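You operate a simulated robot arm through the tools that you are given. There is no shell and no other tool. Be economical: measure what you need, move in short steps, check, and stop when the job is done.

Carry out the task below with a simulated two-armed robot. There is one attempt and no reset: what you move stays moved.

TASK
On the top of the grey cabinet, fold the cloth in half.

Only the result counts: the job must be done as asked and must still hold three seconds after the hand-in. Knocking over, shifting, dropping, spilling or breaking anything else fails it. Flat cloth is picked up by pressing the open fingertips on it (5 to 10 N) and closing them slowly along it; thin cloth reads only 2 to 8 mm in the jaws.

THE ROBOT
Two 7-joint arms with two-finger parallel grippers on one trunk, on a base that drives. Base frame: it is fixed to the floor where the robot stands at the start and does not move with it; the origin is under the middle of the robot, x ahead of it, y to its left, z up; the surface under the hand at the start is at about z = 940. Units: mm, rad, N and s.
The left shoulder is at the start at [95, 174, 1122], the right one opposite. With the tool pointing down near the work surface each hand reaches from about 300 to 720 mm from the robot's upright axis, wherever it stands, measured 20 degrees to its own side. Places, roughly: top of the grey cabinet [500, 100, 900]. Payload 3.6 kg a hand.
The tool frame of a hand sits at the grasp point between the pads (the TCP): z along the fingers, y along the line on which they close. The tips reach 30 mm beyond it. Largest opening 110 mm; finger width 20, thickness 10; the body of the gripper, 48 by 112 mm, starts 55 mm behind the TCP.
Orientation is that of the tool frame in the base frame, as [roll, pitch, yaw] about the fixed x, y, z axes, in that order (R = Rz(yaw) Ry(pitch) Rx(roll)). With the fingers straight down and closing along the base's y, the tool's x points along the base's -x, its y along +y and its z along -z.

THE INTERFACE
- The arms move only by the tool apply_moves. It takes "left_motion", "right_motion" or both (then of equal length, played together; a hand with none holds still); each is a list of rows, each an object (a shift or turn left out is 0, a gripper value left out holds the last) with "turn": the turn, a rotation vector about the tool's x, y, z in units of 8 degrees (1.0 is 8 degrees), a list of three; "linear": the shift along the tool's x, y, z in units of 40 mm (1.0 is 40 mm), a list of three; "grip": the gripper command, from -1 (fully open) to 1 (shut), values between in proportion. In form: [{"turn": [wx, wy, wz], "linear": [x, y, z], "grip": grip}, ...]. A call has 1 to 12 rows; each row shifts and turns the commanded pose from where the row before left it, along the tool's axes as they then stand. A call with a number of a shift or a turn outside -1 to 1 is refused whole. A row lasts 0.2 s, in which the tool goes at most 50 mm and 0.15 rad; a call with a longer step from one row to the next is refused whole, and so is a gripper value outside its range. Where a pose cannot be reached the arm comes as near as it can. A force on the tool above 40 N (or 10 N above the force at the start of the call, whichever is more), or a blocked arm, ends the call early, and 0.2 s more pass. Each finger travels about 153 mm/s and halts on what it meets, pressing with about 25 N; the grip force reading is that of the motor and also rises with nothing between the fingers. The clock runs only during rows and for 0.2 s after the last one: add rows that do not move to give the fingers time. It gives the time, the measured TCP pose, the force on the tool (base axes), the opening and the grip force at its end, in the units of the frame above (readings bear some noise), with the torque about the TCP (base axes, N m) and any sound that the robot's microphone picked up.
- Cameras (640 x 400 px; columns grow to the right, rows downward): "scene" is now at [187, 24.3, 1286]; the picture's right is [0.27, -0.96, -0.00], its down [-0.64, -0.18, -0.75] and it looks along [0.72, 0.20, -0.67] (base axes); focal length 225 px, centre (320, 200). "left" rides on the left gripper at [72, -17, -103] in its tool frame; the picture's right is [0.23, 0.97, 0.00], its down [-0.76, 0.18, -0.62] and it looks along [-0.61, 0.14, 0.78] (tool axes); focal length 222 px, centre (320, 200). "right" rides on the right gripper at [72, 17, -103] in its tool frame; the picture's right is [-0.23, 0.97, 0.00], its down [-0.76, -0.18, -0.62] and it looks along [-0.61, -0.14, 0.78] (tool axes); focal length 222 px, centre (320, 200). There is no depth. A picture from a camera that has moved, and an enlarged one, comes with that camera's place and axes in the base frame and with its lens.
- grab_frame(camera): a new picture of that camera. The clock stands still meanwhile.
- raise_lower(by): slides the trunk up (or, below 0, down) by that many mm; the arms and the scene camera ride with it, the base frame stays. It gives what a move gives, with no picture.
- steer(legs): drives the robot by 1 to 6 legs, each [ahead, left, turn to the left] in mm, mm and rad, along the robot's own axes; the way and the turn of a leg run together, so that a leg with both is an arc; at most 1500 mm and 3.142 rad a leg. The arms and the cameras ride along, it lands a little off, and it stops where it bumps. It gives what a move gives.
- aim_head(pan, tilt): turns the head with the scene camera to pan (to the left, within 1.501 rad either way) and tilt (down, from -0.506 to 1.204), counted from straight ahead of the robot. It gives what a move gives.
- inspect(camera, box): a new picture of the part [left, top, right, bottom] of that camera's present view, enlarged. The clock stands still meanwhile.
- finish_job(): hands the job in; it is judged then, once.

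Go step by step. Nothing tells you exact positions but the pictures and the camera data: compare them with the known pose of the tool, close in by small moves and look again before you grip or let go. The budget is 120 turns and 92 pictures, counting those below and the enlarged ones. Unless the task says otherwise, let go and move clear before handing in, and close with one line.

The tools are called after "Emit:" by a JSON object that holds its "name" and its "arguments". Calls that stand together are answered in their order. apply_moves: Moves the arms, as the interface text tells. Its arguments: {"type":"object","properties":{"left_motion":{"type":"array","items":{"type":"object","properties":{"turn":{"type":"array","items":{"type":"number"}},"linear":{"type":"array","items":{"type":"number"}},"grip":{"type":"number"}}}},"right_motion":{"type":"array","items":{"type":"object","properties":{"turn":{"type":"array","items":{"type":"number"}},"linear":{"type":"array","items":{"type":"number"}},"grip":{"type":"number"}}}}},"required":[]} The other tools are called the same way: raise_lower (by) slides the trunk up or down; steer (legs) drives the base; aim_head (pan, tilt) turns the head that bears the scene camera; grab_frame (camera) takes a picture; inspect (camera, box) takes an enlarged picture of a part of a camera's view; finish_job () hands the job in.

At the start:

```text
clock: 0.0
left_tcp_pos: [458.7, 212.0, 1132.7]
left_tool_rot: [-3.141, -0.001, 3.14]
left_ft_force: [-0.2, 0.0, 0.4]
left_moment: [0.01, 0.03, -0.02]
left_finger_gap: 110.0
left_gripper_force: 0.0
right_tcp_pos: [435.9, -99.4, 1132.5]
right_tool_rot: [-3.14, -0.002, -3.141]
right_ft_force: [-0.9, 0.0, 0.3]
right_moment: [0.04, -0.05, 0.0]
right_finger_gap: 109.9
right_gripper_force: 0.1
trunk travel left (down, up): [-239.0, 524.0]
robot x, y, heading: [2.4, -2.1, 0.003]
head pan, tilt: [0.272, 0.728]
```

scene: 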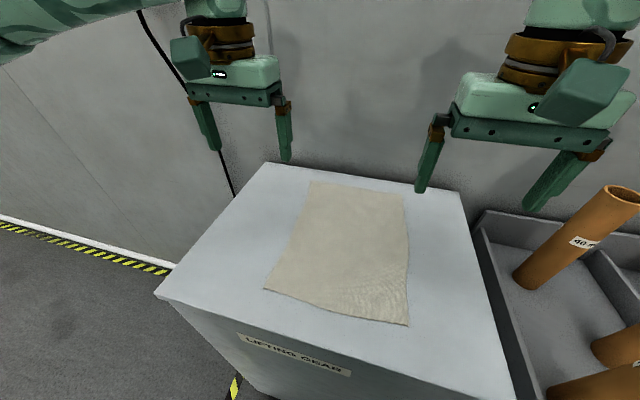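
right: 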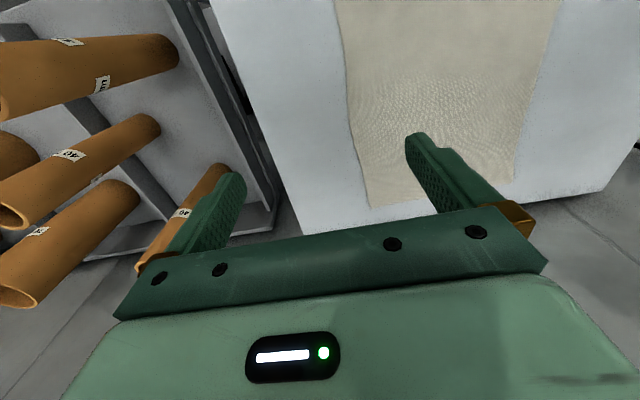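
left: 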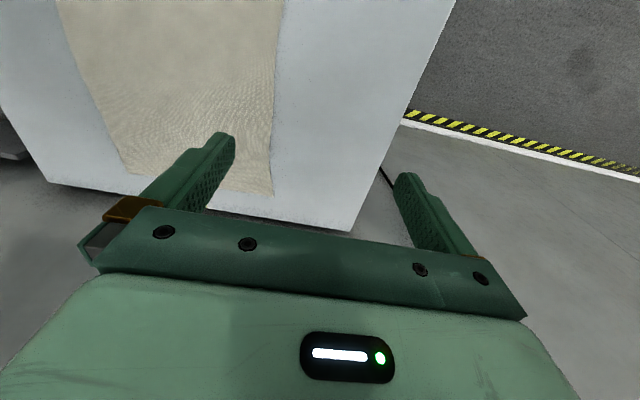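

The cloth lies flat on the cabinet, roughly x 333–625 and y −62–160. I plan to pinch the two near corners and fold them over to the far edge. First I'll look closer.

Emit:
{"name": "inspect", "arguments": {"camera": "scene", "box": [240, 160, 440, 340]}}

Emit:
{"name": "apply_moves", "arguments": {"left_motion": [{"linear": [1, -0.4, 0.5], "grip": 0.0}, {"linear": [1, -0.5, 0.5]}, {"linear": [0.5, -0.5, 0.5]}, {"linear": [0, -0.4, 0.5]}], "right_motion": [{"linear": [1, 0.4, 0.5], "grip": 0.0}, {"linear": [0.7, 0.4, 0.5]}, {"linear": [0.3, 0.3, 0.5]}, {"linear": [0, 0.2, 0.5]}]}}

```text
2.22 times, centred on (340, 250) of scene
camera zoom: at [187.0, 24.3, 1286.0], right [0.27, -0.96, 0.0], down [-0.64, -0.18, -0.75], along [0.72, 0.2, -0.67], focal length 500 px, centre (276, 89)
```

zoom: 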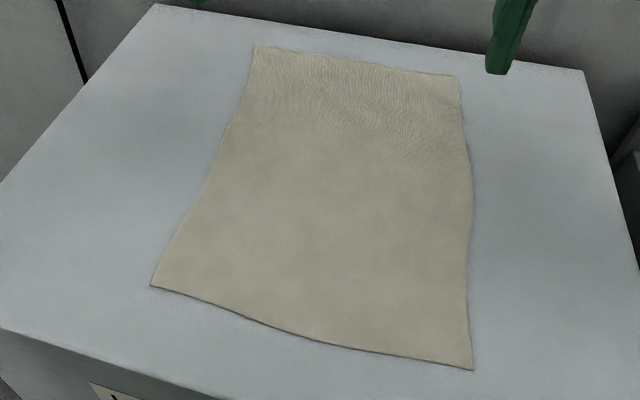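

```text
clock: 1.0
left_tcp_pos: [357.4, 138.1, 1052.2]
left_tool_rot: [-3.14, -0.002, -3.139]
left_ft_force: [0.5, 0.2, 0.4]
left_moment: [0.01, 0.0, 0.01]
left_finger_gap: 55.0
left_gripper_force: 0.1
right_tcp_pos: [358.0, -47.1, 1054.3]
right_tool_rot: [-3.14, -0.003, -3.141]
right_ft_force: [0.4, -0.2, -0.8]
right_moment: [0.0, 0.02, 0.01]
right_finger_gap: 55.2
right_gripper_force: 0.1
trunk travel left (down, up): [-239.0, 524.0]
robot x, y, heading: [-1.4, -1.4, 0.002]
head pan, tilt: [0.272, 0.728]
```

Emit:
{"name": "grab_frame", "arguments": {"camera": "scene"}}

Emit:
{"name": "grab_frame", "arguments": {"camera": "left"}}

Emit:
{"name": "grab_frame", "arguments": {"camera": "right"}}

```text
87 pictures are left
camera scene: at [187.7, 24.2, 1285.9], right [0.27, -0.96, 0.0], down [-0.64, -0.18, -0.75], along [0.72, 0.2, -0.67], focal length 225 px, centre (320, 200)
```

scene: 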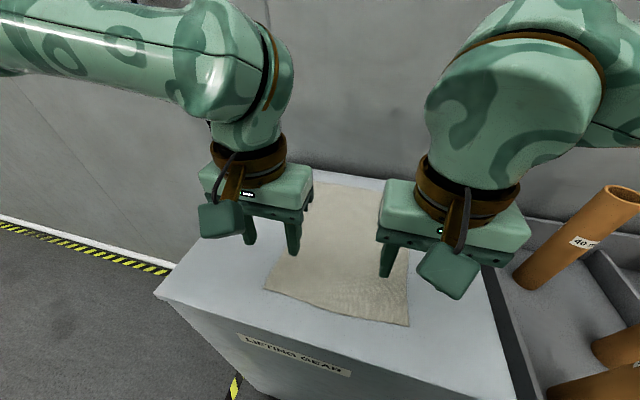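

```text
86 pictures are left
camera left: at [285.7, 120.9, 1156.9], right [-0.23, 0.97, 0.0], down [0.76, 0.18, 0.62], along [0.61, 0.14, -0.78], focal length 222 px, centre (320, 200)
```

left: 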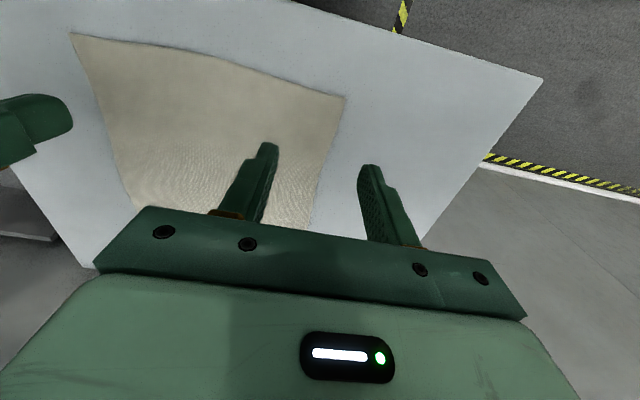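

```text
85 pictures are left
camera right: at [285.2, -31.1, 1156.9], right [0.23, 0.97, 0.0], down [0.76, -0.18, 0.62], along [0.61, -0.14, -0.78], focal length 222 px, centre (320, 200)
```

right: 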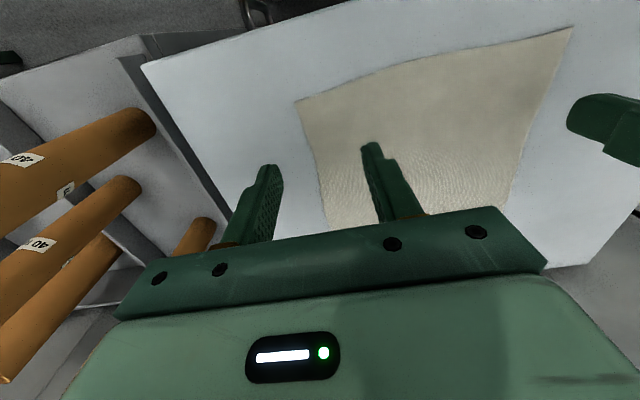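

Triangulation puts the surface at z ≈ 940, with the near corners at about (333, 154) and (336, −64). I'll bring the hands in above points just inside each corner, with the jaws at about 40 mm.

Emit:
{"name": "apply_moves", "arguments": {"left_motion": [{"linear": [0.25, -0.4, 0.5], "grip": 0.27}, {"linear": [0, 0, 0.5]}, {"linear": [0, 0, 0.5]}, {}], "right_motion": [{"linear": [0.22, 0.33, 0.5], "grip": 0.27}, {"linear": [0, 0, 0.5]}, {"linear": [0, 0, 0.55]}, {}]}}

Emit:
{"name": "grab_frame", "arguments": {"camera": "left"}}

Emit:
{"name": "grab_frame", "arguments": {"camera": "right"}}

Emit:
{"name": "grab_frame", "arguments": {"camera": "scene"}}

```text
clock: 2.0
left_tcp_pos: [346.5, 122.6, 992.2]
left_tool_rot: [-3.141, 0.0, 3.141]
left_ft_force: [-0.5, -0.2, 0.0]
left_moment: [0.01, 0.01, -0.01]
left_finger_gap: 40.3
left_gripper_force: 0.1
right_tcp_pos: [348.8, -33.1, 990.5]
right_tool_rot: [-3.142, -0.002, -3.14]
right_ft_force: [0.1, 0.9, 0.0]
right_moment: [-0.04, -0.01, 0.02]
right_finger_gap: 40.1
right_gripper_force: 0.1
trunk travel left (down, up): [-239.0, 524.0]
robot x, y, heading: [-0.7, 2.0, 0.0]
head pan, tilt: [0.272, 0.728]
```

```text
84 pictures are left
camera left: at [276.0, 104.4, 1096.5], right [-0.23, 0.97, 0.0], down [0.76, 0.18, 0.62], along [0.61, 0.14, -0.78], focal length 222 px, centre (320, 200)
```

left: 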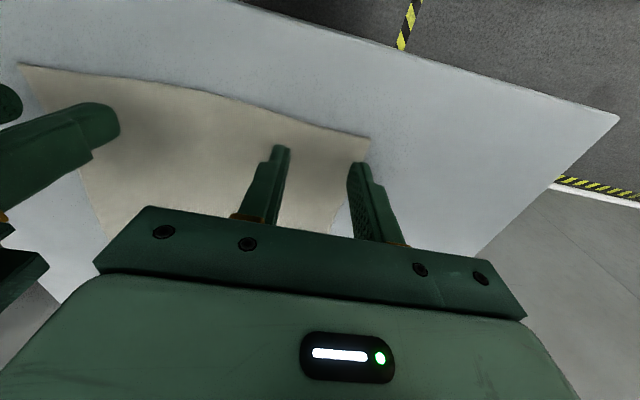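

```text
83 pictures are left
camera right: at [274.9, -16.7, 1093.6], right [0.23, 0.97, 0.0], down [0.76, -0.18, 0.62], along [0.61, -0.14, -0.78], focal length 222 px, centre (320, 200)
```

right: 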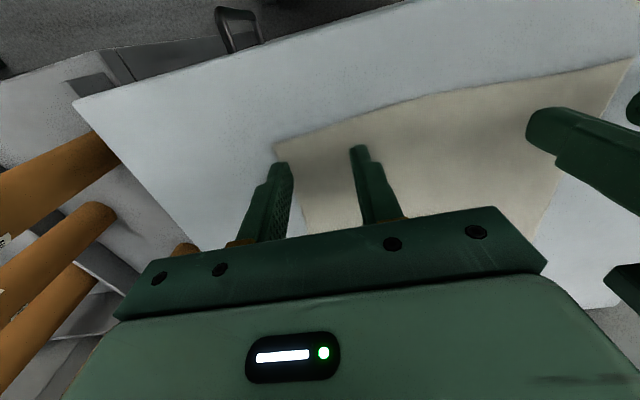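

```text
82 pictures are left
camera scene: at [186.5, 24.3, 1286.2], right [0.27, -0.96, 0.0], down [-0.64, -0.18, -0.75], along [0.72, 0.2, -0.67], focal length 225 px, centre (320, 200)
```

scene: 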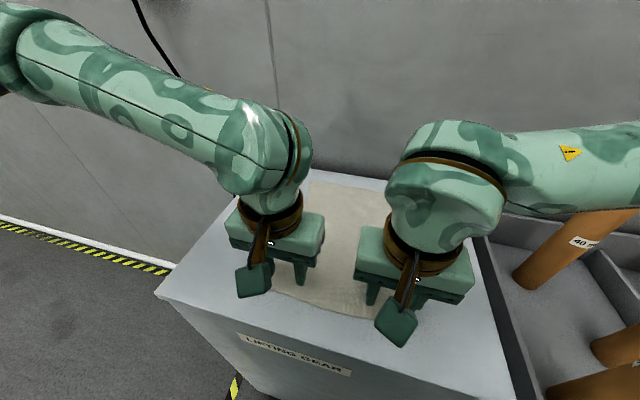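

Corners are confirmed. I'll shift the hands inward slightly and creep down to contact.

Emit:
{"name": "apply_moves", "arguments": {"left_motion": [{"linear": [0, -0.12, 0.2]}, {"linear": [0, 0, 0.15]}, {"linear": [0, 0, 0.08]}, {"linear": [0, 0, 0.04]}, {}], "right_motion": [{"linear": [0, 0.08, 0.2]}, {"linear": [0, 0, 0.15]}, {"linear": [0, 0, 0.06]}, {"linear": [0, 0, 0.02]}, {}]}}

```text
clock: 3.2
left_tcp_pos: [349.5, 117.6, 973.6]
left_tool_rot: [-3.141, 0.0, -3.141]
left_ft_force: [-0.3, -0.6, 0.2]
left_moment: [-0.03, -0.01, -0.02]
left_finger_gap: 40.4
left_gripper_force: 0.0
right_tcp_pos: [347.2, -29.6, 972.1]
right_tool_rot: [-3.141, -0.001, -3.14]
right_ft_force: [-0.2, -0.9, -0.9]
right_moment: [0.03, -0.01, -0.01]
right_finger_gap: 40.1
right_gripper_force: 0.1
trunk travel left (down, up): [-239.0, 524.0]
robot x, y, heading: [2.6, -0.8, -0.002]
head pan, tilt: [0.272, 0.728]
```

Emit:
{"name": "apply_moves", "arguments": {"left_motion": [{"linear": [0, 0, 0.04]}, {"linear": [0, 0, 0.03]}, {}], "right_motion": [{"linear": [0, 0, 0.04]}, {"linear": [0, 0, 0.02]}, {}]}}

```text
clock: 4.0
left_tcp_pos: [347.1, 118.5, 974.0]
left_tool_rot: [-3.141, 0.002, 3.141]
left_ft_force: [0.4, -0.4, 0.3]
left_moment: [0.03, 0.02, -0.05]
left_finger_gap: 40.1
left_gripper_force: 0.0
right_tcp_pos: [347.5, -30.0, 971.8]
right_tool_rot: [3.139, 0.002, 3.141]
right_ft_force: [1.3, -3.1, 20.3]
right_moment: [-0.32, 0.01, 0.02]
right_finger_gap: 40.3
right_gripper_force: 0.1
trunk travel left (down, up): [-239.0, 524.0]
robot x, y, heading: [-1.9, -1.4, -0.008]
head pan, tilt: [0.272, 0.728]
```

The right hand is pressing at 20 N, so I'll back it off a little. The left isn't touching yet and goes down a bit more.

Emit:
{"name": "apply_moves", "arguments": {"left_motion": [{"linear": [0, 0, 0.03]}, {}], "right_motion": [{"linear": [0, 0, -0.02]}, {}]}}

```text
clock: 4.6
left_tcp_pos: [347.7, 117.3, 972.0]
left_tool_rot: [-3.14, 0.005, -3.14]
left_ft_force: [2.6, -0.1, 16.8]
left_moment: [0.23, 0.01, 0.0]
left_finger_gap: 39.8
left_gripper_force: 0.0
right_tcp_pos: [346.2, -29.8, 972.1]
right_tool_rot: [-3.141, 0.0, -3.14]
right_ft_force: [1.8, 0.2, 10.3]
right_moment: [-0.03, -0.04, 0.02]
right_finger_gap: 40.2
right_gripper_force: 0.0
trunk travel left (down, up): [-239.0, 524.0]
robot x, y, heading: [-2.4, 0.4, -0.001]
head pan, tilt: [0.272, 0.728]
```

Emit:
{"name": "apply_moves", "arguments": {"left_motion": [{"linear": [0, 0, -0.018]}, {}, {"grip": 0.35}, {"grip": 0.43}, {"grip": 0.51}, {"grip": 0.59}, {"grip": 0.67}, {"grip": 0.75}], "right_motion": [{"linear": [0, 0, -0.005]}, {}, {"grip": 0.35}, {"grip": 0.43}, {"grip": 0.51}, {"grip": 0.59}, {"grip": 0.67}, {"grip": 0.75}]}}

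Emit:
{"name": "grab_frame", "arguments": {"camera": "left"}}

Emit:
{"name": "grab_frame", "arguments": {"camera": "right"}}

```text
clock: 6.4
left_tcp_pos: [347.6, 117.8, 971.6]
left_tool_rot: [-3.141, 0.002, 3.141]
left_ft_force: [-0.1, -0.1, 15.2]
left_moment: [0.04, 0.12, 0.01]
left_finger_gap: 12.5
left_gripper_force: 0.0
right_tcp_pos: [347.4, -30.3, 970.7]
right_tool_rot: [-3.141, 0.0, 3.141]
right_ft_force: [-0.2, -0.2, 4.2]
right_moment: [-0.05, 0.03, 0.0]
right_finger_gap: 12.5
right_gripper_force: 0.0
trunk travel left (down, up): [-239.0, 524.0]
robot x, y, heading: [1.4, -0.5, 0.004]
head pan, tilt: [0.272, 0.728]
```

```text
81 pictures are left
camera left: at [275.0, 99.8, 1075.4], right [-0.23, 0.97, 0.0], down [0.76, 0.18, 0.62], along [0.61, 0.14, -0.78], focal length 222 px, centre (320, 200)
```

left: 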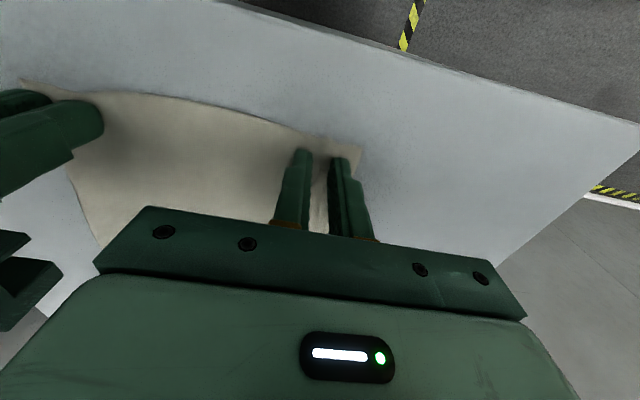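

```text
80 pictures are left
camera right: at [273.8, -14.3, 1075.3], right [0.23, 0.97, 0.0], down [0.76, -0.18, 0.62], along [0.61, -0.14, -0.78], focal length 222 px, centre (320, 200)
```

right: 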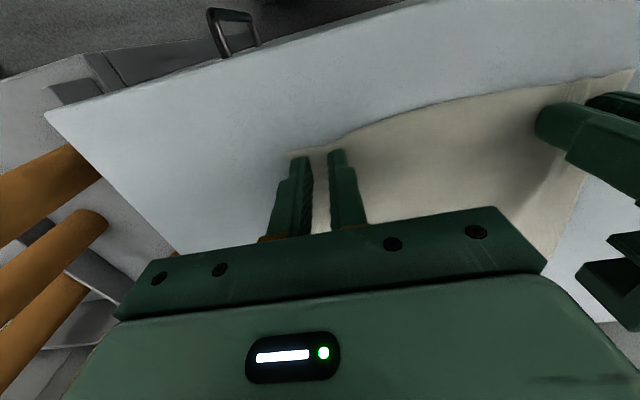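

Both corners are drawing inward with the fingers, so the cloth is being gathered. I'll close fully.

Emit:
{"name": "apply_moves", "arguments": {"left_motion": [{"grip": 0.82}, {"grip": 0.88}, {"grip": 0.94}, {"grip": 1.0}, {}, {}], "right_motion": [{"grip": 0.82, "linear": [0, 0, 0.008]}, {"grip": 0.88}, {"grip": 0.94}, {"grip": 1.0}, {}, {}]}}

Emit:
{"name": "grab_frame", "arguments": {"camera": "left"}}

Emit:
{"name": "grab_frame", "arguments": {"camera": "right"}}

```text
clock: 7.8
left_tcp_pos: [347.9, 117.6, 971.3]
left_tool_rot: [-3.14, 0.003, -3.142]
left_ft_force: [1.3, 1.2, 13.9]
left_moment: [0.03, 0.06, 0.01]
left_finger_gap: 2.2
left_gripper_force: 25.3
right_tcp_pos: [346.4, -31.3, 971.8]
right_tool_rot: [3.141, -0.002, 3.141]
right_ft_force: [0.2, -0.9, 8.9]
right_moment: [-0.05, 0.04, -0.02]
right_finger_gap: 0.0
right_gripper_force: 24.2
trunk travel left (down, up): [-239.0, 524.0]
robot x, y, heading: [1.4, -0.3, 0.005]
head pan, tilt: [0.272, 0.728]
```

```text
79 pictures are left
camera left: at [274.9, 99.9, 1075.4], right [-0.23, 0.97, 0.0], down [0.76, 0.18, 0.62], along [0.61, 0.14, -0.78], focal length 222 px, centre (320, 200)
```

left: 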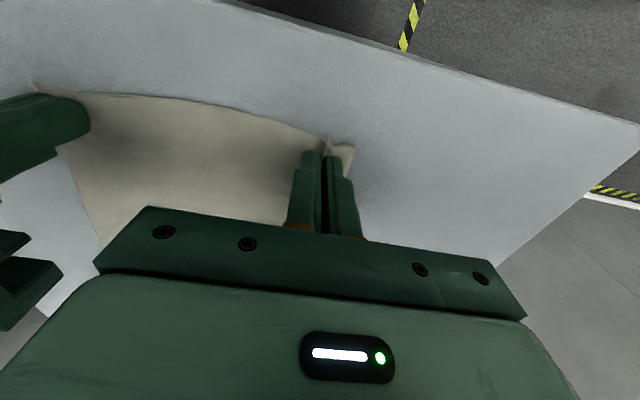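

```text
78 pictures are left
camera right: at [273.8, -14.4, 1075.1], right [0.23, 0.97, 0.0], down [0.76, -0.18, 0.62], along [0.61, -0.14, -0.78], focal length 222 px, centre (320, 200)
```

right: 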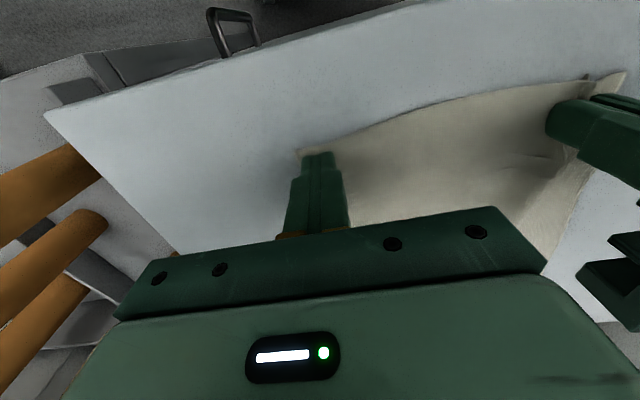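

The left has the cloth (2.2 mm) but the right slipped off. I'll lift the right, reopen it and look.

Emit:
{"name": "apply_moves", "arguments": {"right_motion": [{"linear": [0, 0, -0.25]}, {"grip": 0.35}, {}, {}]}}

Emit:
{"name": "grab_frame", "arguments": {"camera": "right"}}

```text
clock: 8.8
left_tcp_pos: [346.2, 118.5, 971.8]
left_tool_rot: [3.141, 0.0, -3.142]
left_ft_force: [0.2, 0.2, 18.5]
left_moment: [0.09, 0.09, 0.0]
left_finger_gap: 2.1
left_gripper_force: 24.9
right_tcp_pos: [346.2, -31.1, 981.6]
right_tool_rot: [3.141, -0.001, 3.14]
right_ft_force: [-0.9, 0.0, 0.1]
right_moment: [0.01, -0.01, -0.02]
right_finger_gap: 35.7
right_gripper_force: 0.0
trunk travel left (down, up): [-239.0, 524.0]
robot x, y, heading: [1.0, -2.0, -0.0]
head pan, tilt: [0.272, 0.728]
```

```text
77 pictures are left
camera right: at [273.7, -14.4, 1085.2], right [0.23, 0.97, 0.0], down [0.76, -0.18, 0.62], along [0.61, -0.14, -0.78], focal length 222 px, centre (320, 200)
```

right: 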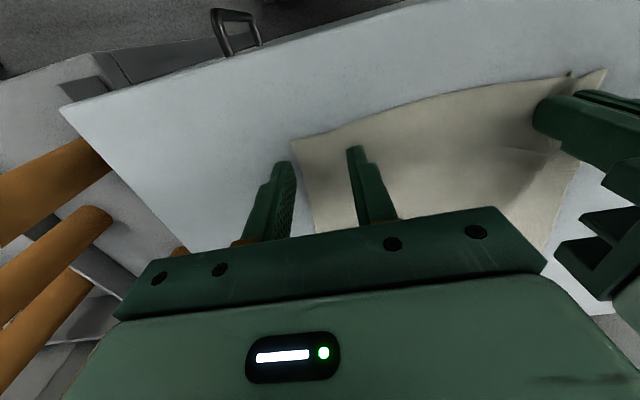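

Emit:
{"name": "apply_moves", "arguments": {"left_motion": [{"linear": [0, 0, -0.02]}, {}, {}, {}], "right_motion": [{"linear": [0.05, 0.45, 0]}, {"linear": [0, 0, 0.18]}, {"linear": [0, 0, 0.07]}, {}]}}

```text
clock: 9.8
left_tcp_pos: [347.6, 118.3, 972.0]
left_tool_rot: [-3.141, -0.001, -3.141]
left_ft_force: [1.1, -0.4, 0.1]
left_moment: [0.0, 0.03, 0.01]
left_finger_gap: 2.0
left_gripper_force: 25.2
right_tcp_pos: [343.4, -12.9, 971.4]
right_tool_rot: [3.14, 0.001, 3.141]
right_ft_force: [1.1, -0.9, 8.6]
right_moment: [-0.12, 0.04, -0.02]
right_finger_gap: 36.0
right_gripper_force: 0.1
trunk travel left (down, up): [-239.0, 524.0]
robot x, y, heading: [0.6, -0.4, -0.0]
head pan, tilt: [0.272, 0.728]
```

Emit:
{"name": "apply_moves", "arguments": {"right_motion": [{"linear": [0, 0, 0.006]}, {"grip": 0.42}, {"grip": 0.5}, {"grip": 0.58}, {"grip": 0.66}, {"grip": 0.74, "linear": [0, 0, 0.004]}, {"grip": 0.81}, {"grip": 0.87, "linear": [0, 0, 0.004]}, {"grip": 0.93}, {"grip": 1.0}, {}, {}]}}

Emit:
{"name": "grab_frame", "arguments": {"camera": "right"}}

```text
clock: 12.4
left_tcp_pos: [347.1, 118.4, 972.8]
left_tool_rot: [3.141, 0.002, -3.141]
left_ft_force: [0.6, 0.2, 0.2]
left_moment: [-0.03, 0.01, 0.04]
left_finger_gap: 2.1
left_gripper_force: 25.3
right_tcp_pos: [345.2, -12.6, 971.0]
right_tool_rot: [-3.142, -0.001, -3.141]
right_ft_force: [0.0, -0.7, 14.3]
right_moment: [-0.05, 0.05, 0.0]
right_finger_gap: 2.1
right_gripper_force: 25.3
trunk travel left (down, up): [-239.0, 524.0]
robot x, y, heading: [-1.9, -1.4, 0.001]
head pan, tilt: [0.272, 0.728]
```

```text
76 pictures are left
camera right: at [272.3, 4.1, 1075.1], right [0.23, 0.97, 0.0], down [0.76, -0.18, 0.62], along [0.61, -0.14, -0.78], focal length 222 px, centre (320, 200)
```

right: 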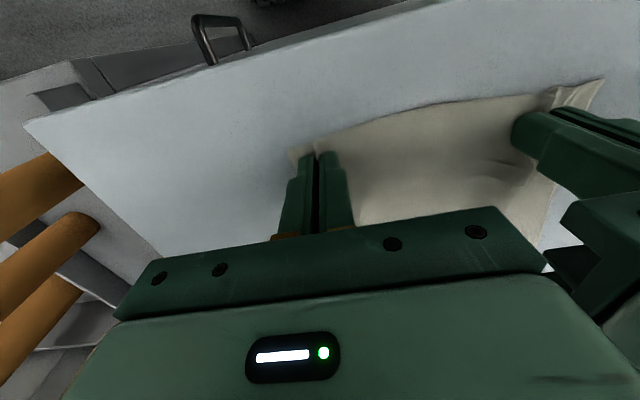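

Both hands hold the cloth at about 2 mm. I'll lift along an arc over the fold line at x ≈ 479 and spread the hands slightly.

Emit:
{"name": "apply_moves", "arguments": {"left_motion": [{"linear": [-0.03, 0.03, -0.25]}, {"linear": [-0.05, 0.03, -0.25]}, {"linear": [-0.12, 0.03, -0.32]}, {"linear": [-0.13, 0.03, -0.32]}, {"linear": [-0.25, 0.03, -0.37]}, {"linear": [-0.25, 0.03, -0.37]}, {"linear": [-0.37, 0.03, -0.32]}, {"linear": [-0.37, 0.03, -0.3]}, {"linear": [-0.43, 0.03, -0.2]}, {"linear": [-0.43, 0.03, -0.18]}, {}], "right_motion": [{"linear": [-0.03, -0.013, -0.25]}, {"linear": [-0.05, -0.013, -0.25]}, {"linear": [-0.12, -0.013, -0.32]}, {"linear": [-0.13, -0.013, -0.32]}, {"linear": [-0.25, -0.013, -0.37]}, {"linear": [-0.25, -0.013, -0.37]}, {"linear": [-0.37, -0.013, -0.32]}, {"linear": [-0.37, -0.013, -0.3]}, {"linear": [-0.43, -0.013, -0.2]}, {"linear": [-0.43, -0.013, -0.18]}, {}]}}

Emit:
{"name": "grab_frame", "arguments": {"camera": "left"}}

Emit:
{"name": "grab_frame", "arguments": {"camera": "right"}}

Emit:
{"name": "grab_frame", "arguments": {"camera": "scene"}}

```text
clock: 14.8
left_tcp_pos: [444.9, 128.9, 1088.5]
left_tool_rot: [-3.135, 0.0, -3.137]
left_ft_force: [0.5, -38.3, -0.4]
left_moment: [-1.2, -0.03, 0.09]
left_finger_gap: 4.2
left_gripper_force: 25.2
right_tcp_pos: [441.5, -16.4, 1085.4]
right_tool_rot: [3.139, 0.0, -3.14]
right_ft_force: [-0.4, 38.4, 0.8]
right_moment: [1.21, 0.01, 0.11]
right_finger_gap: 2.9
right_gripper_force: 25.3
trunk travel left (down, up): [-239.0, 524.0]
robot x, y, heading: [1.0, 1.2, 0.001]
head pan, tilt: [0.272, 0.728]
```

```text
75 pictures are left
camera left: at [373.2, 110.7, 1191.9], right [-0.23, 0.97, -0.01], down [0.76, 0.18, 0.62], along [0.61, 0.14, -0.78], focal length 222 px, centre (320, 200)
```

left: 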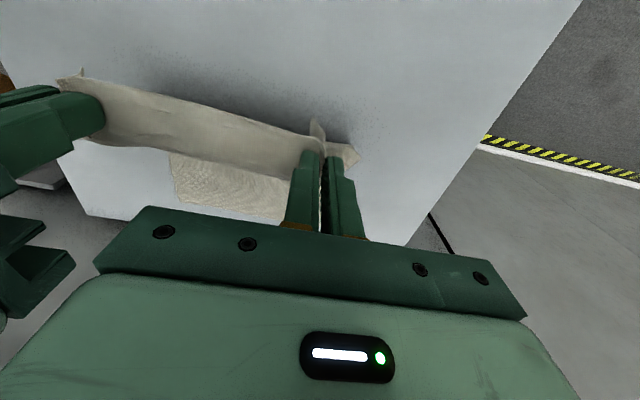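

```text
74 pictures are left
camera right: at [368.5, -0.2, 1189.2], right [0.22, 0.97, 0.0], down [0.76, -0.18, 0.62], along [0.61, -0.14, -0.78], focal length 222 px, centre (320, 200)
```

right: 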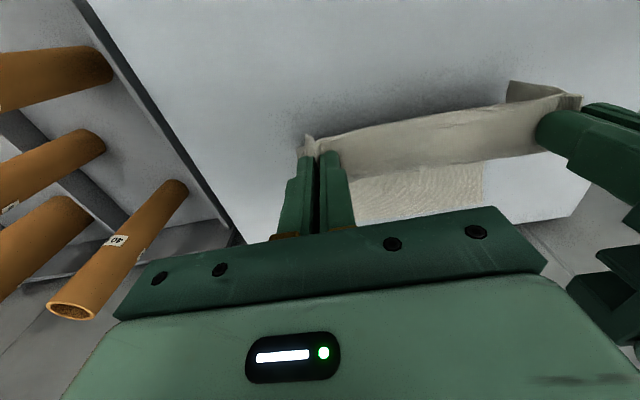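

```text
73 pictures are left
camera scene: at [186.8, 24.3, 1286.1], right [0.27, -0.96, 0.0], down [-0.64, -0.18, -0.75], along [0.72, 0.2, -0.67], focal length 225 px, centre (320, 200)
```

scene: 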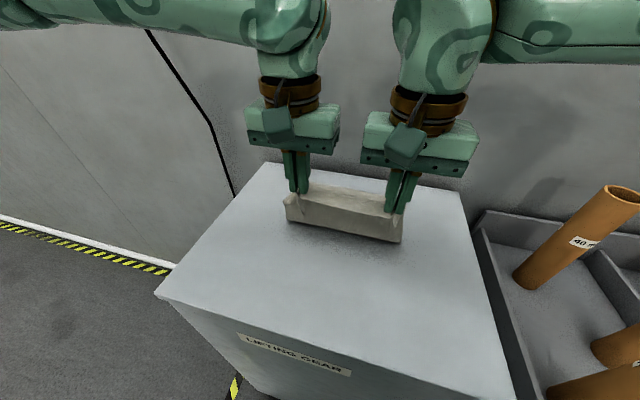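

The cloth is up but stretched with 38 N, so I'll bring the hands a little closer together.

Emit:
{"name": "apply_moves", "arguments": {"left_motion": [{"linear": [0, -0.06, 0]}, {}], "right_motion": [{"linear": [0, 0.04, 0]}, {}]}}

Emit:
{"name": "inspect", "arguments": {"camera": "scene", "box": [240, 140, 440, 265]}}

```text
clock: 15.4
left_tcp_pos: [445.4, 127.6, 1087.5]
left_tool_rot: [-3.137, 0.0, -3.138]
left_ft_force: [0.0, -32.5, -0.9]
left_moment: [-1.01, 0.01, 0.11]
left_finger_gap: 2.9
left_gripper_force: 24.7
right_tcp_pos: [441.0, -15.9, 1085.9]
right_tool_rot: [-3.14, 0.001, -3.14]
right_ft_force: [0.4, 32.0, 0.3]
right_moment: [0.99, 0.03, 0.05]
right_finger_gap: 2.4
right_gripper_force: 25.1
trunk travel left (down, up): [-239.0, 524.0]
robot x, y, heading: [1.9, -0.5, -0.004]
head pan, tilt: [0.272, 0.728]
```

```text
3.20 times, centred on (340, 202) of scene
camera zoom: at [187.0, 24.3, 1286.0], right [0.27, -0.96, 0.0], down [-0.64, -0.18, -0.75], along [0.72, 0.2, -0.67], focal length 721 px, centre (256, 192)
```

zoom: 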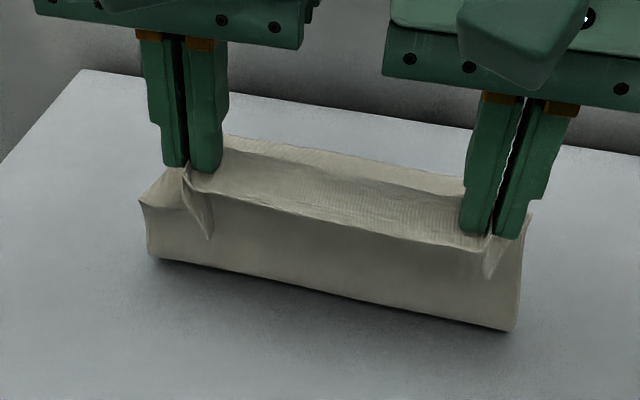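

The fold line sits at x ≈ 478, as wanted. The wall is near x ≈ 700, so I'll keep the tools vertical. Next I'll ease the tension and continue the arc down toward the far edge.

Emit:
{"name": "apply_moves", "arguments": {"left_motion": [{"linear": [-0.44, -0.06, -0.1]}, {"linear": [-0.44, -0.04, -0.1]}, {"linear": [-0.5, 0, 0.05]}, {"linear": [-0.5, 0, 0.05]}, {"linear": [-0.44, 0, 0.2]}, {"linear": [-0.44, 0, 0.22]}, {"linear": [-0.31, 0, 0.3]}, {"linear": [-0.31, 0, 0.32]}, {"linear": [-0.21, 0, 0.37]}, {"linear": [-0.21, 0, 0.37]}, {"linear": [-0.1, 0, 0.3]}, {}], "right_motion": [{"linear": [-0.47, 0.06, -0.1]}, {"linear": [-0.47, 0.04, -0.1]}, {"linear": [-0.53, 0, 0.05]}, {"linear": [-0.53, 0, 0.05]}, {"linear": [-0.47, 0, 0.2]}, {"linear": [-0.47, 0, 0.22]}, {"linear": [-0.34, 0, 0.3]}, {"linear": [-0.34, 0, 0.3]}, {"linear": [-0.24, 0, 0.36]}, {"linear": [-0.24, 0, 0.36]}, {"linear": [-0.12, 0, 0.28]}, {}]}}

Emit:
{"name": "grab_frame", "arguments": {"camera": "scene"}}

Emit:
{"name": "grab_frame", "arguments": {"camera": "left"}}

Emit:
{"name": "grab_frame", "arguments": {"camera": "right"}}

```text
clock: 18.0
left_tcp_pos: [602.6, 123.9, 1008.1]
left_tool_rot: [3.141, 0.001, 3.141]
left_ft_force: [0.6, -12.3, -0.2]
left_moment: [-0.4, -0.09, 0.07]
left_finger_gap: 2.3
left_gripper_force: 25.0
right_tcp_pos: [610.5, -11.7, 1007.9]
right_tool_rot: [-3.141, -0.002, 3.141]
right_ft_force: [-1.2, 12.9, 0.3]
right_moment: [0.38, 0.05, 0.02]
right_finger_gap: 2.2
right_gripper_force: 24.9
trunk travel left (down, up): [-239.0, 524.0]
robot x, y, heading: [1.4, -0.0, 0.002]
head pan, tilt: [0.272, 0.728]
```

```text
71 pictures are left
camera scene: at [186.9, 24.3, 1286.1], right [0.27, -0.96, 0.0], down [-0.64, -0.18, -0.75], along [0.72, 0.2, -0.67], focal length 225 px, centre (320, 200)
```

scene: 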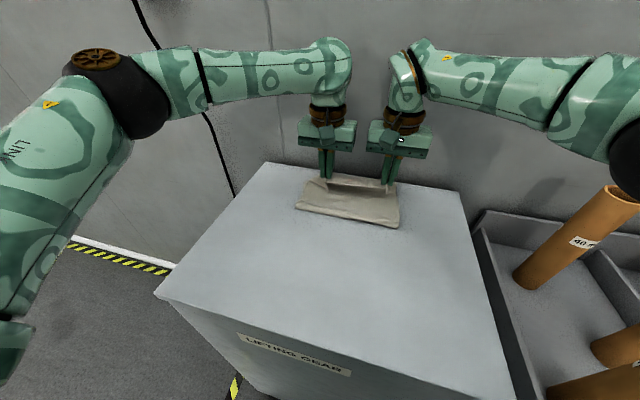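

```text
70 pictures are left
camera left: at [530.4, 105.1, 1110.7], right [-0.23, 0.97, 0.0], down [0.76, 0.18, 0.62], along [0.61, 0.14, -0.78], focal length 222 px, centre (320, 200)
```

left: 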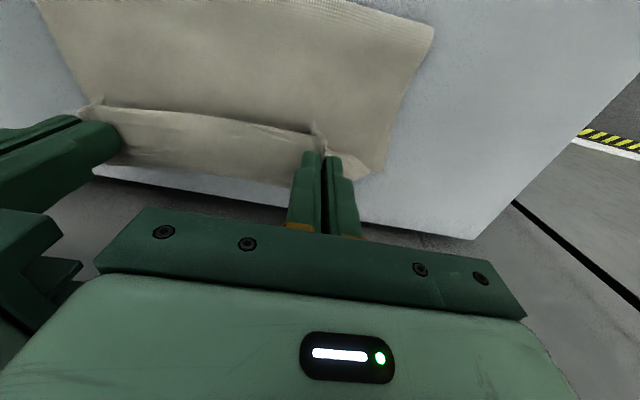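

```text
69 pictures are left
camera right: at [538.1, 3.7, 1112.2], right [0.23, 0.97, 0.0], down [0.76, -0.18, 0.62], along [0.61, -0.14, -0.78], focal length 222 px, centre (320, 200)
```

right: 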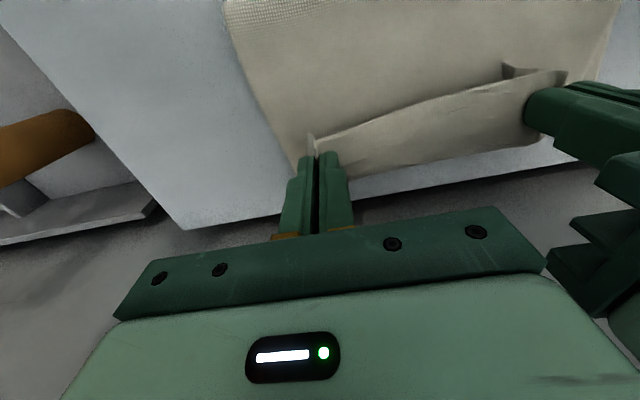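

The near edge is above the far edge. The edge is turned under itself at the pinches, so I'll set it down slightly short, release, then look and unroll it.

Emit:
{"name": "apply_moves", "arguments": {"left_motion": [{"linear": [0.05, 0, 0.25]}, {"linear": [0.1, 0, 0.25]}, {"linear": [0.05, 0, 0.15]}, {"linear": [0, 0, 0.05]}, {}], "right_motion": [{"linear": [0.05, 0, 0.25]}, {"linear": [0.1, 0, 0.25]}, {"linear": [0.05, 0, 0.15]}, {"linear": [0, 0, 0.05]}, {}]}}

Emit:
{"name": "grab_frame", "arguments": {"camera": "left"}}

Emit:
{"name": "inspect", "arguments": {"camera": "scene", "box": [270, 140, 430, 240]}}

```text
clock: 19.2
left_tcp_pos: [593.7, 123.8, 979.4]
left_tool_rot: [-3.141, 0.001, -3.139]
left_ft_force: [1.8, -12.9, 1.0]
left_moment: [-0.41, -0.01, 0.08]
left_finger_gap: 2.1
left_gripper_force: 26.1
right_tcp_pos: [603.4, -12.6, 980.4]
right_tool_rot: [-3.141, -0.002, -3.141]
right_ft_force: [-1.9, 11.8, -0.9]
right_moment: [0.37, 0.01, 0.04]
right_finger_gap: 2.3
right_gripper_force: 25.6
trunk travel left (down, up): [-239.0, 524.0]
robot x, y, heading: [0.1, -4.6, 0.001]
head pan, tilt: [0.272, 0.728]
```

```text
68 pictures are left
camera left: at [521.9, 105.5, 1083.7], right [-0.23, 0.97, 0.0], down [0.76, 0.18, 0.62], along [0.61, 0.14, -0.78], focal length 222 px, centre (320, 200)
```

left: 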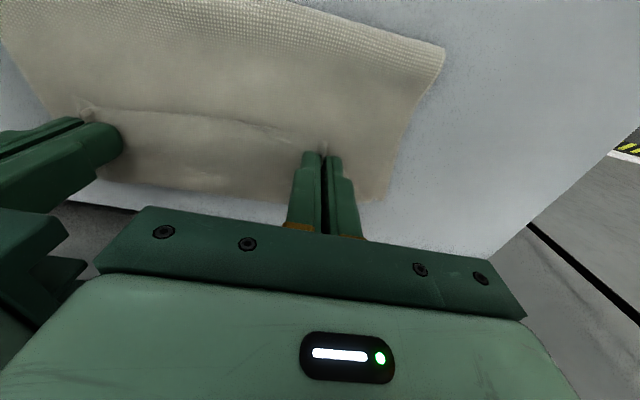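

```text
4.00 times, centred on (350, 190) of scene
camera zoom: at [187.1, 24.3, 1286.0], right [0.27, -0.96, 0.0], down [-0.64, -0.18, -0.75], along [0.72, 0.2, -0.67], focal length 901 px, centre (200, 240)
```

zoom: 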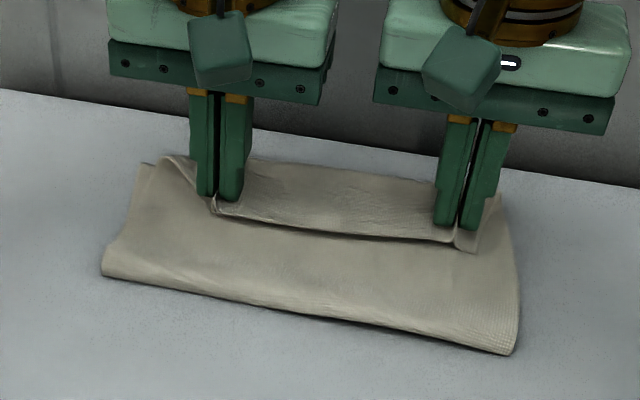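

It is set down, but the edge is curled back. I'll release gently and lift to see.

Emit:
{"name": "apply_moves", "arguments": {"left_motion": [{"linear": [0, -0.05, 0.1]}, {"grip": 0.9}, {"grip": 0.8}, {"grip": 0.7}, {"grip": 0.6}, {"linear": [0, 0, -0.3]}, {"linear": [0, 0, -0.7]}, {"linear": [0, 0, -0.8]}, {"linear": [1, 0.5, -0.5]}, {"linear": [1, 0.5, -0.5]}], "right_motion": [{"linear": [0, 0.05, 0.1]}, {"grip": 0.9}, {"grip": 0.8}, {"grip": 0.7}, {"grip": 0.6}, {"linear": [0, 0, -0.3]}, {"linear": [0, 0, -0.7]}, {"linear": [0, 0, -0.8]}, {"linear": [1, -0.5, -0.5]}, {"linear": [1, -0.5, -0.5]}]}}

Emit:
{"name": "grab_frame", "arguments": {"camera": "left"}}

Emit:
{"name": "grab_frame", "arguments": {"camera": "right"}}

Emit:
{"name": "inspect", "arguments": {"camera": "scene", "box": [270, 140, 430, 240]}}

```text
clock: 21.4
left_tcp_pos: [510.0, 162.1, 1088.8]
left_tool_rot: [-3.141, 0.002, 3.141]
left_ft_force: [-1.0, 0.2, 0.1]
left_moment: [0.01, -0.01, -0.01]
left_finger_gap: 22.3
left_gripper_force: 0.1
right_tcp_pos: [519.5, -49.9, 1090.4]
right_tool_rot: [-3.141, 0.002, -3.139]
right_ft_force: [-0.3, 0.2, 0.2]
right_moment: [0.04, -0.04, -0.01]
right_finger_gap: 22.0
right_gripper_force: 0.0
trunk travel left (down, up): [-239.0, 524.0]
robot x, y, heading: [-1.6, 1.0, -0.001]
head pan, tilt: [0.272, 0.728]
```

```text
66 pictures are left
camera left: at [438.5, 143.5, 1193.0], right [-0.23, 0.97, 0.0], down [0.76, 0.18, 0.62], along [0.61, 0.14, -0.78], focal length 222 px, centre (320, 200)
```

left: 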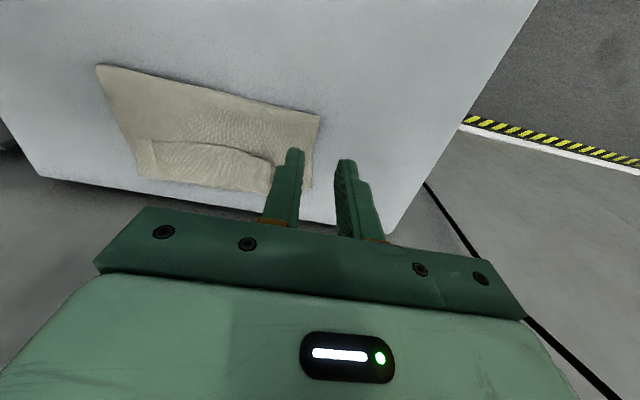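

```text
65 pictures are left
camera right: at [447.4, -33.7, 1194.3], right [0.23, 0.97, 0.0], down [0.76, -0.18, 0.62], along [0.61, -0.14, -0.78], focal length 222 px, centre (320, 200)
```

right: 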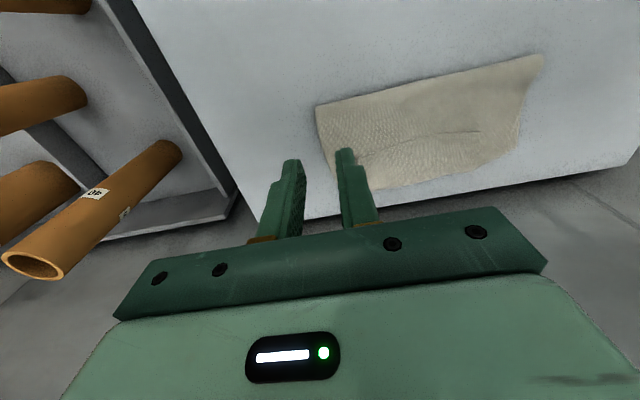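

```text
4.00 times, centred on (350, 190) of scene
camera zoom: at [185.1, 24.0, 1286.4], right [0.27, -0.96, 0.0], down [-0.64, -0.18, -0.75], along [0.72, 0.2, -0.66], focal length 901 px, centre (200, 240)
```

zoom: 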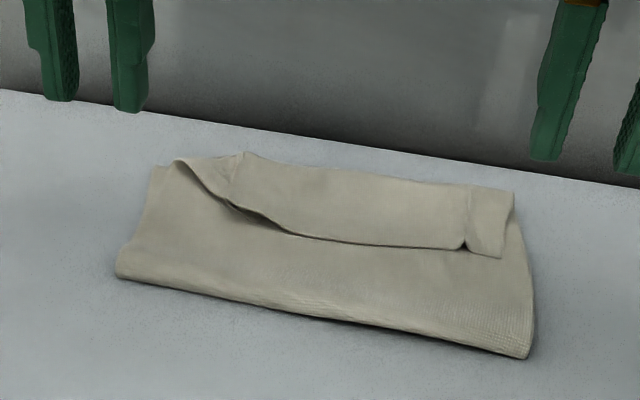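

The result is a Z-shape: the fold line has drifted to x ≈ 515 and a 50 mm flap is turned back. I'll undo this by lifting the flap back toward me with the right hand, then refold with a smaller pinch.

Emit:
{"name": "apply_moves", "arguments": {"left_motion": [{"linear": [0.8, 0.4, 0]}, {"linear": [0.8, 0.4, 0]}, {"linear": [0.4, 0.4, 0]}, {}, {}], "right_motion": [{"linear": [-0.6, 0.3, 0.4], "grip": 0.4}, {"linear": [-0.6, 0.3, 0.6]}, {"linear": [-0.5, 0.3, 0.6]}, {"linear": [0, 0, 0.6]}, {}]}}

Emit:
{"name": "grab_frame", "arguments": {"camera": "right"}}

Emit:
{"name": "inspect", "arguments": {"camera": "scene", "box": [270, 140, 430, 240]}}

```text
clock: 22.6
left_tcp_pos: [433.8, 210.7, 1088.0]
left_tool_rot: [-3.14, 0.0, -3.14]
left_ft_force: [-0.6, 0.4, 0.0]
left_moment: [0.02, 0.02, 0.02]
left_finger_gap: 21.9
left_gripper_force: 0.0
right_tcp_pos: [589.1, -14.1, 1000.6]
right_tool_rot: [-3.141, -0.001, 3.141]
right_ft_force: [0.8, 0.9, 1.2]
right_moment: [-0.01, 0.01, -0.02]
right_finger_gap: 32.7
right_gripper_force: 0.0
trunk travel left (down, up): [-239.0, 524.0]
robot x, y, heading: [-1.3, -0.1, 0.003]
head pan, tilt: [0.272, 0.728]
```

```text
63 pictures are left
camera right: at [516.4, 3.4, 1105.0], right [0.23, 0.97, 0.0], down [0.76, -0.18, 0.62], along [0.61, -0.14, -0.78], focal length 222 px, centre (320, 200)
```

right: 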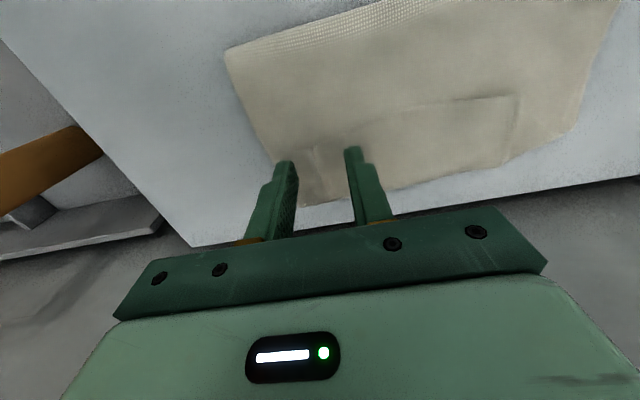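

```text
4.00 times, centred on (350, 190) of scene
camera zoom: at [186.8, 24.9, 1286.1], right [0.27, -0.96, 0.0], down [-0.64, -0.18, -0.75], along [0.72, 0.2, -0.67], focal length 901 px, centre (200, 240)
```

zoom: 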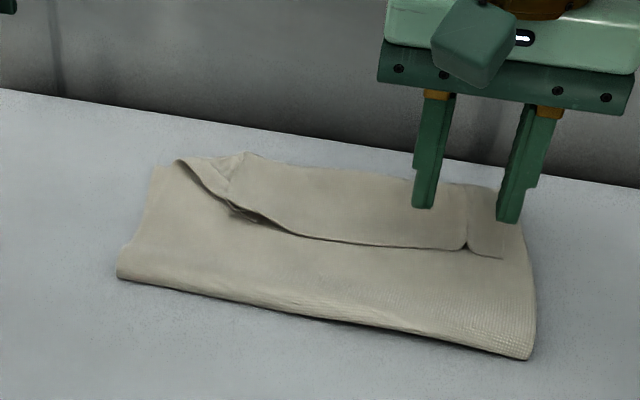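

Emit:
{"name": "apply_moves", "arguments": {"right_motion": [{"linear": [0, 0, 0.3]}, {"linear": [0, 0, 0.2]}, {"linear": [0, 0, 0.08]}, {}]}}

```text
clock: 23.6
left_tcp_pos: [434.3, 210.9, 1086.8]
left_tool_rot: [-3.141, 0.0, -3.14]
left_ft_force: [-0.1, -0.9, 0.9]
left_moment: [-0.01, -0.03, 0.01]
left_finger_gap: 22.0
left_gripper_force: 0.0
right_tcp_pos: [589.5, -14.2, 978.8]
right_tool_rot: [3.141, -0.004, -3.141]
right_ft_force: [-0.4, 0.2, 0.4]
right_moment: [-0.02, -0.03, -0.02]
right_finger_gap: 33.1
right_gripper_force: 0.0
trunk travel left (down, up): [-239.0, 524.0]
robot x, y, heading: [0.6, 0.0, 0.002]
head pan, tilt: [0.272, 0.728]
```

Emit:
{"name": "apply_moves", "arguments": {"right_motion": [{"linear": [0, 0, 0.06]}, {"linear": [0, 0, 0.03]}, {}]}}

```text
clock: 24.4
left_tcp_pos: [435.0, 210.3, 1087.4]
left_tool_rot: [3.14, -0.001, 3.141]
left_ft_force: [-0.8, -0.4, -0.6]
left_moment: [-0.02, -0.01, -0.01]
left_finger_gap: 22.0
left_gripper_force: 0.1
right_tcp_pos: [590.7, -15.0, 973.7]
right_tool_rot: [-3.141, -0.002, -3.14]
right_ft_force: [0.6, 0.2, 0.3]
right_moment: [0.03, 0.02, 0.01]
right_finger_gap: 32.9
right_gripper_force: 0.0
trunk travel left (down, up): [-239.0, 524.0]
robot x, y, heading: [0.2, -1.8, -0.001]
head pan, tilt: [0.272, 0.728]
```

Emit:
{"name": "apply_moves", "arguments": {"right_motion": [{"linear": [0, 0, 0.02]}, {"linear": [0, 0, 0.02]}, {}]}}

```text
clock: 25.2
left_tcp_pos: [433.4, 210.3, 1087.8]
left_tool_rot: [3.14, -0.001, 3.142]
left_ft_force: [-0.2, -0.1, 0.1]
left_moment: [-0.03, 0.04, 0.03]
left_finger_gap: 22.1
left_gripper_force: 0.0
right_tcp_pos: [591.0, -14.2, 973.2]
right_tool_rot: [3.141, 0.0, 3.141]
right_ft_force: [-0.1, -0.5, 7.2]
right_moment: [-0.07, 0.0, 0.05]
right_finger_gap: 32.9
right_gripper_force: 0.1
trunk travel left (down, up): [-239.0, 524.0]
robot x, y, heading: [-2.9, 0.8, -0.002]
head pan, tilt: [0.272, 0.728]
```

Emit:
{"name": "apply_moves", "arguments": {"right_motion": [{"grip": 0.48}, {"grip": 0.56}, {"grip": 0.64}, {"grip": 0.72, "linear": [0, 0, 0.005]}, {"grip": 0.8}, {"grip": 0.87}, {"grip": 0.94}, {"grip": 1.0}, {}, {}]}}

Emit:
{"name": "grab_frame", "arguments": {"camera": "right"}}

Emit:
{"name": "inspect", "arguments": {"camera": "scene", "box": [270, 140, 430, 240]}}

```text
clock: 27.4
left_tcp_pos: [433.7, 210.9, 1088.1]
left_tool_rot: [3.141, 0.001, 3.14]
left_ft_force: [-1.0, 0.9, -0.8]
left_moment: [0.01, -0.05, 0.03]
left_finger_gap: 21.6
left_gripper_force: 0.0
right_tcp_pos: [590.1, -14.0, 973.9]
right_tool_rot: [3.141, 0.0, -3.141]
right_ft_force: [-0.1, 0.3, 7.4]
right_moment: [0.01, -0.01, 0.01]
right_finger_gap: 2.8
right_gripper_force: 25.4
trunk travel left (down, up): [-239.0, 524.0]
robot x, y, heading: [-2.4, -0.8, 0.001]
head pan, tilt: [0.272, 0.728]
```

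```text
61 pictures are left
camera right: at [517.9, 2.4, 1076.6], right [0.23, 0.97, 0.0], down [0.76, -0.18, 0.62], along [0.61, -0.14, -0.78], focal length 222 px, centre (320, 200)
```

right: 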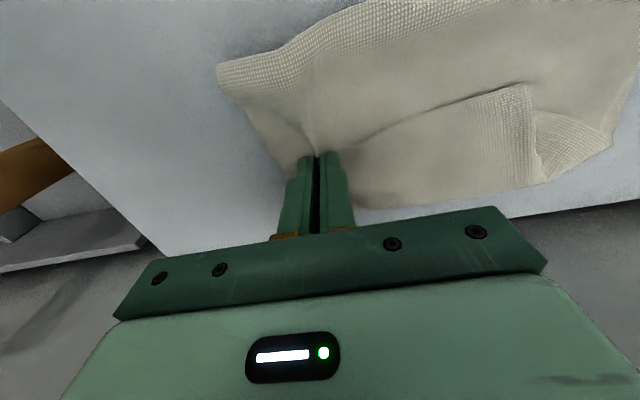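

```text
4.00 times, centred on (350, 190) of scene
camera zoom: at [186.3, 24.4, 1286.2], right [0.27, -0.96, 0.0], down [-0.64, -0.18, -0.75], along [0.72, 0.2, -0.66], focal length 901 px, centre (200, 240)
```

zoom: 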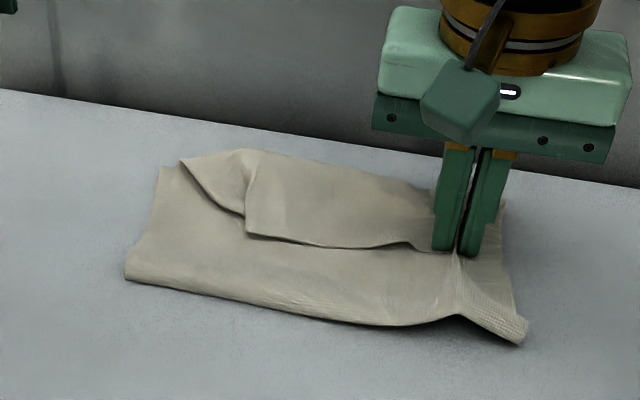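

It closed on cloth, but maybe on more than one layer. I'll lift a bit to check.

Emit:
{"name": "apply_moves", "arguments": {"right_motion": [{"linear": [0.1, 0, -0.4]}, {"linear": [0.2, 0, -0.4]}, {"linear": [0.3, 0, -0.4]}, {}]}}

Emit:
{"name": "grab_frame", "arguments": {"camera": "right"}}

Emit:
{"name": "inspect", "arguments": {"camera": "scene", "box": [270, 140, 430, 240]}}

```text
clock: 28.4
left_tcp_pos: [434.9, 210.0, 1086.8]
left_tool_rot: [3.141, 0.0, -3.142]
left_ft_force: [-0.4, 0.1, 0.5]
left_moment: [-0.02, 0.03, -0.01]
left_finger_gap: 22.0
left_gripper_force: 0.0
right_tcp_pos: [567.1, -13.5, 1020.4]
right_tool_rot: [3.14, -0.002, 3.141]
right_ft_force: [0.4, 0.0, 0.3]
right_moment: [0.02, 0.0, 0.04]
right_finger_gap: 2.8
right_gripper_force: 25.3
trunk travel left (down, up): [-239.0, 524.0]
robot x, y, heading: [0.6, -4.2, -0.002]
head pan, tilt: [0.272, 0.728]
```

```text
59 pictures are left
camera right: at [495.3, 2.8, 1124.2], right [0.23, 0.97, 0.0], down [0.76, -0.18, 0.62], along [0.61, -0.14, -0.78], focal length 222 px, centre (320, 200)
```

right: 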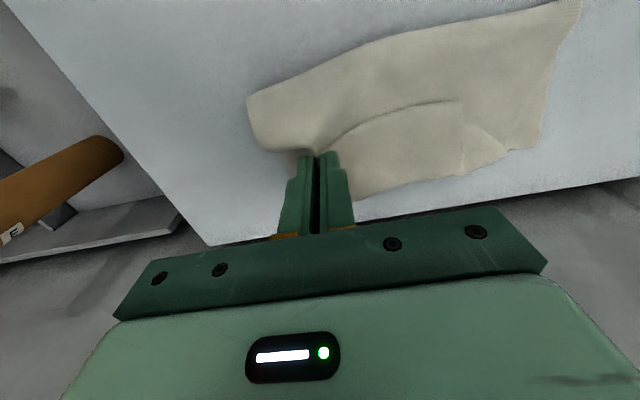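

```text
4.00 times, centred on (350, 190) of scene
camera zoom: at [187.4, 24.4, 1285.9], right [0.27, -0.96, 0.0], down [-0.64, -0.18, -0.75], along [0.72, 0.2, -0.67], focal length 901 px, centre (200, 240)
```

zoom: 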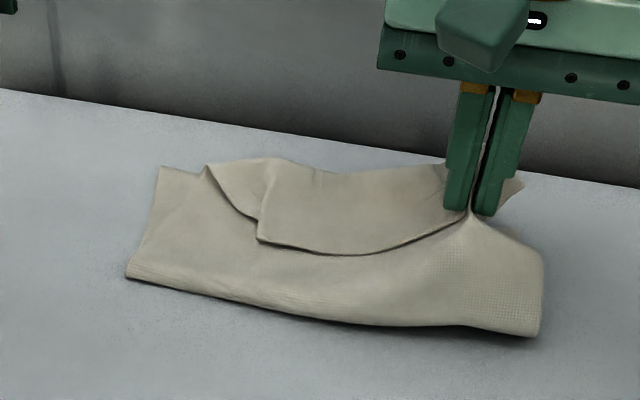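

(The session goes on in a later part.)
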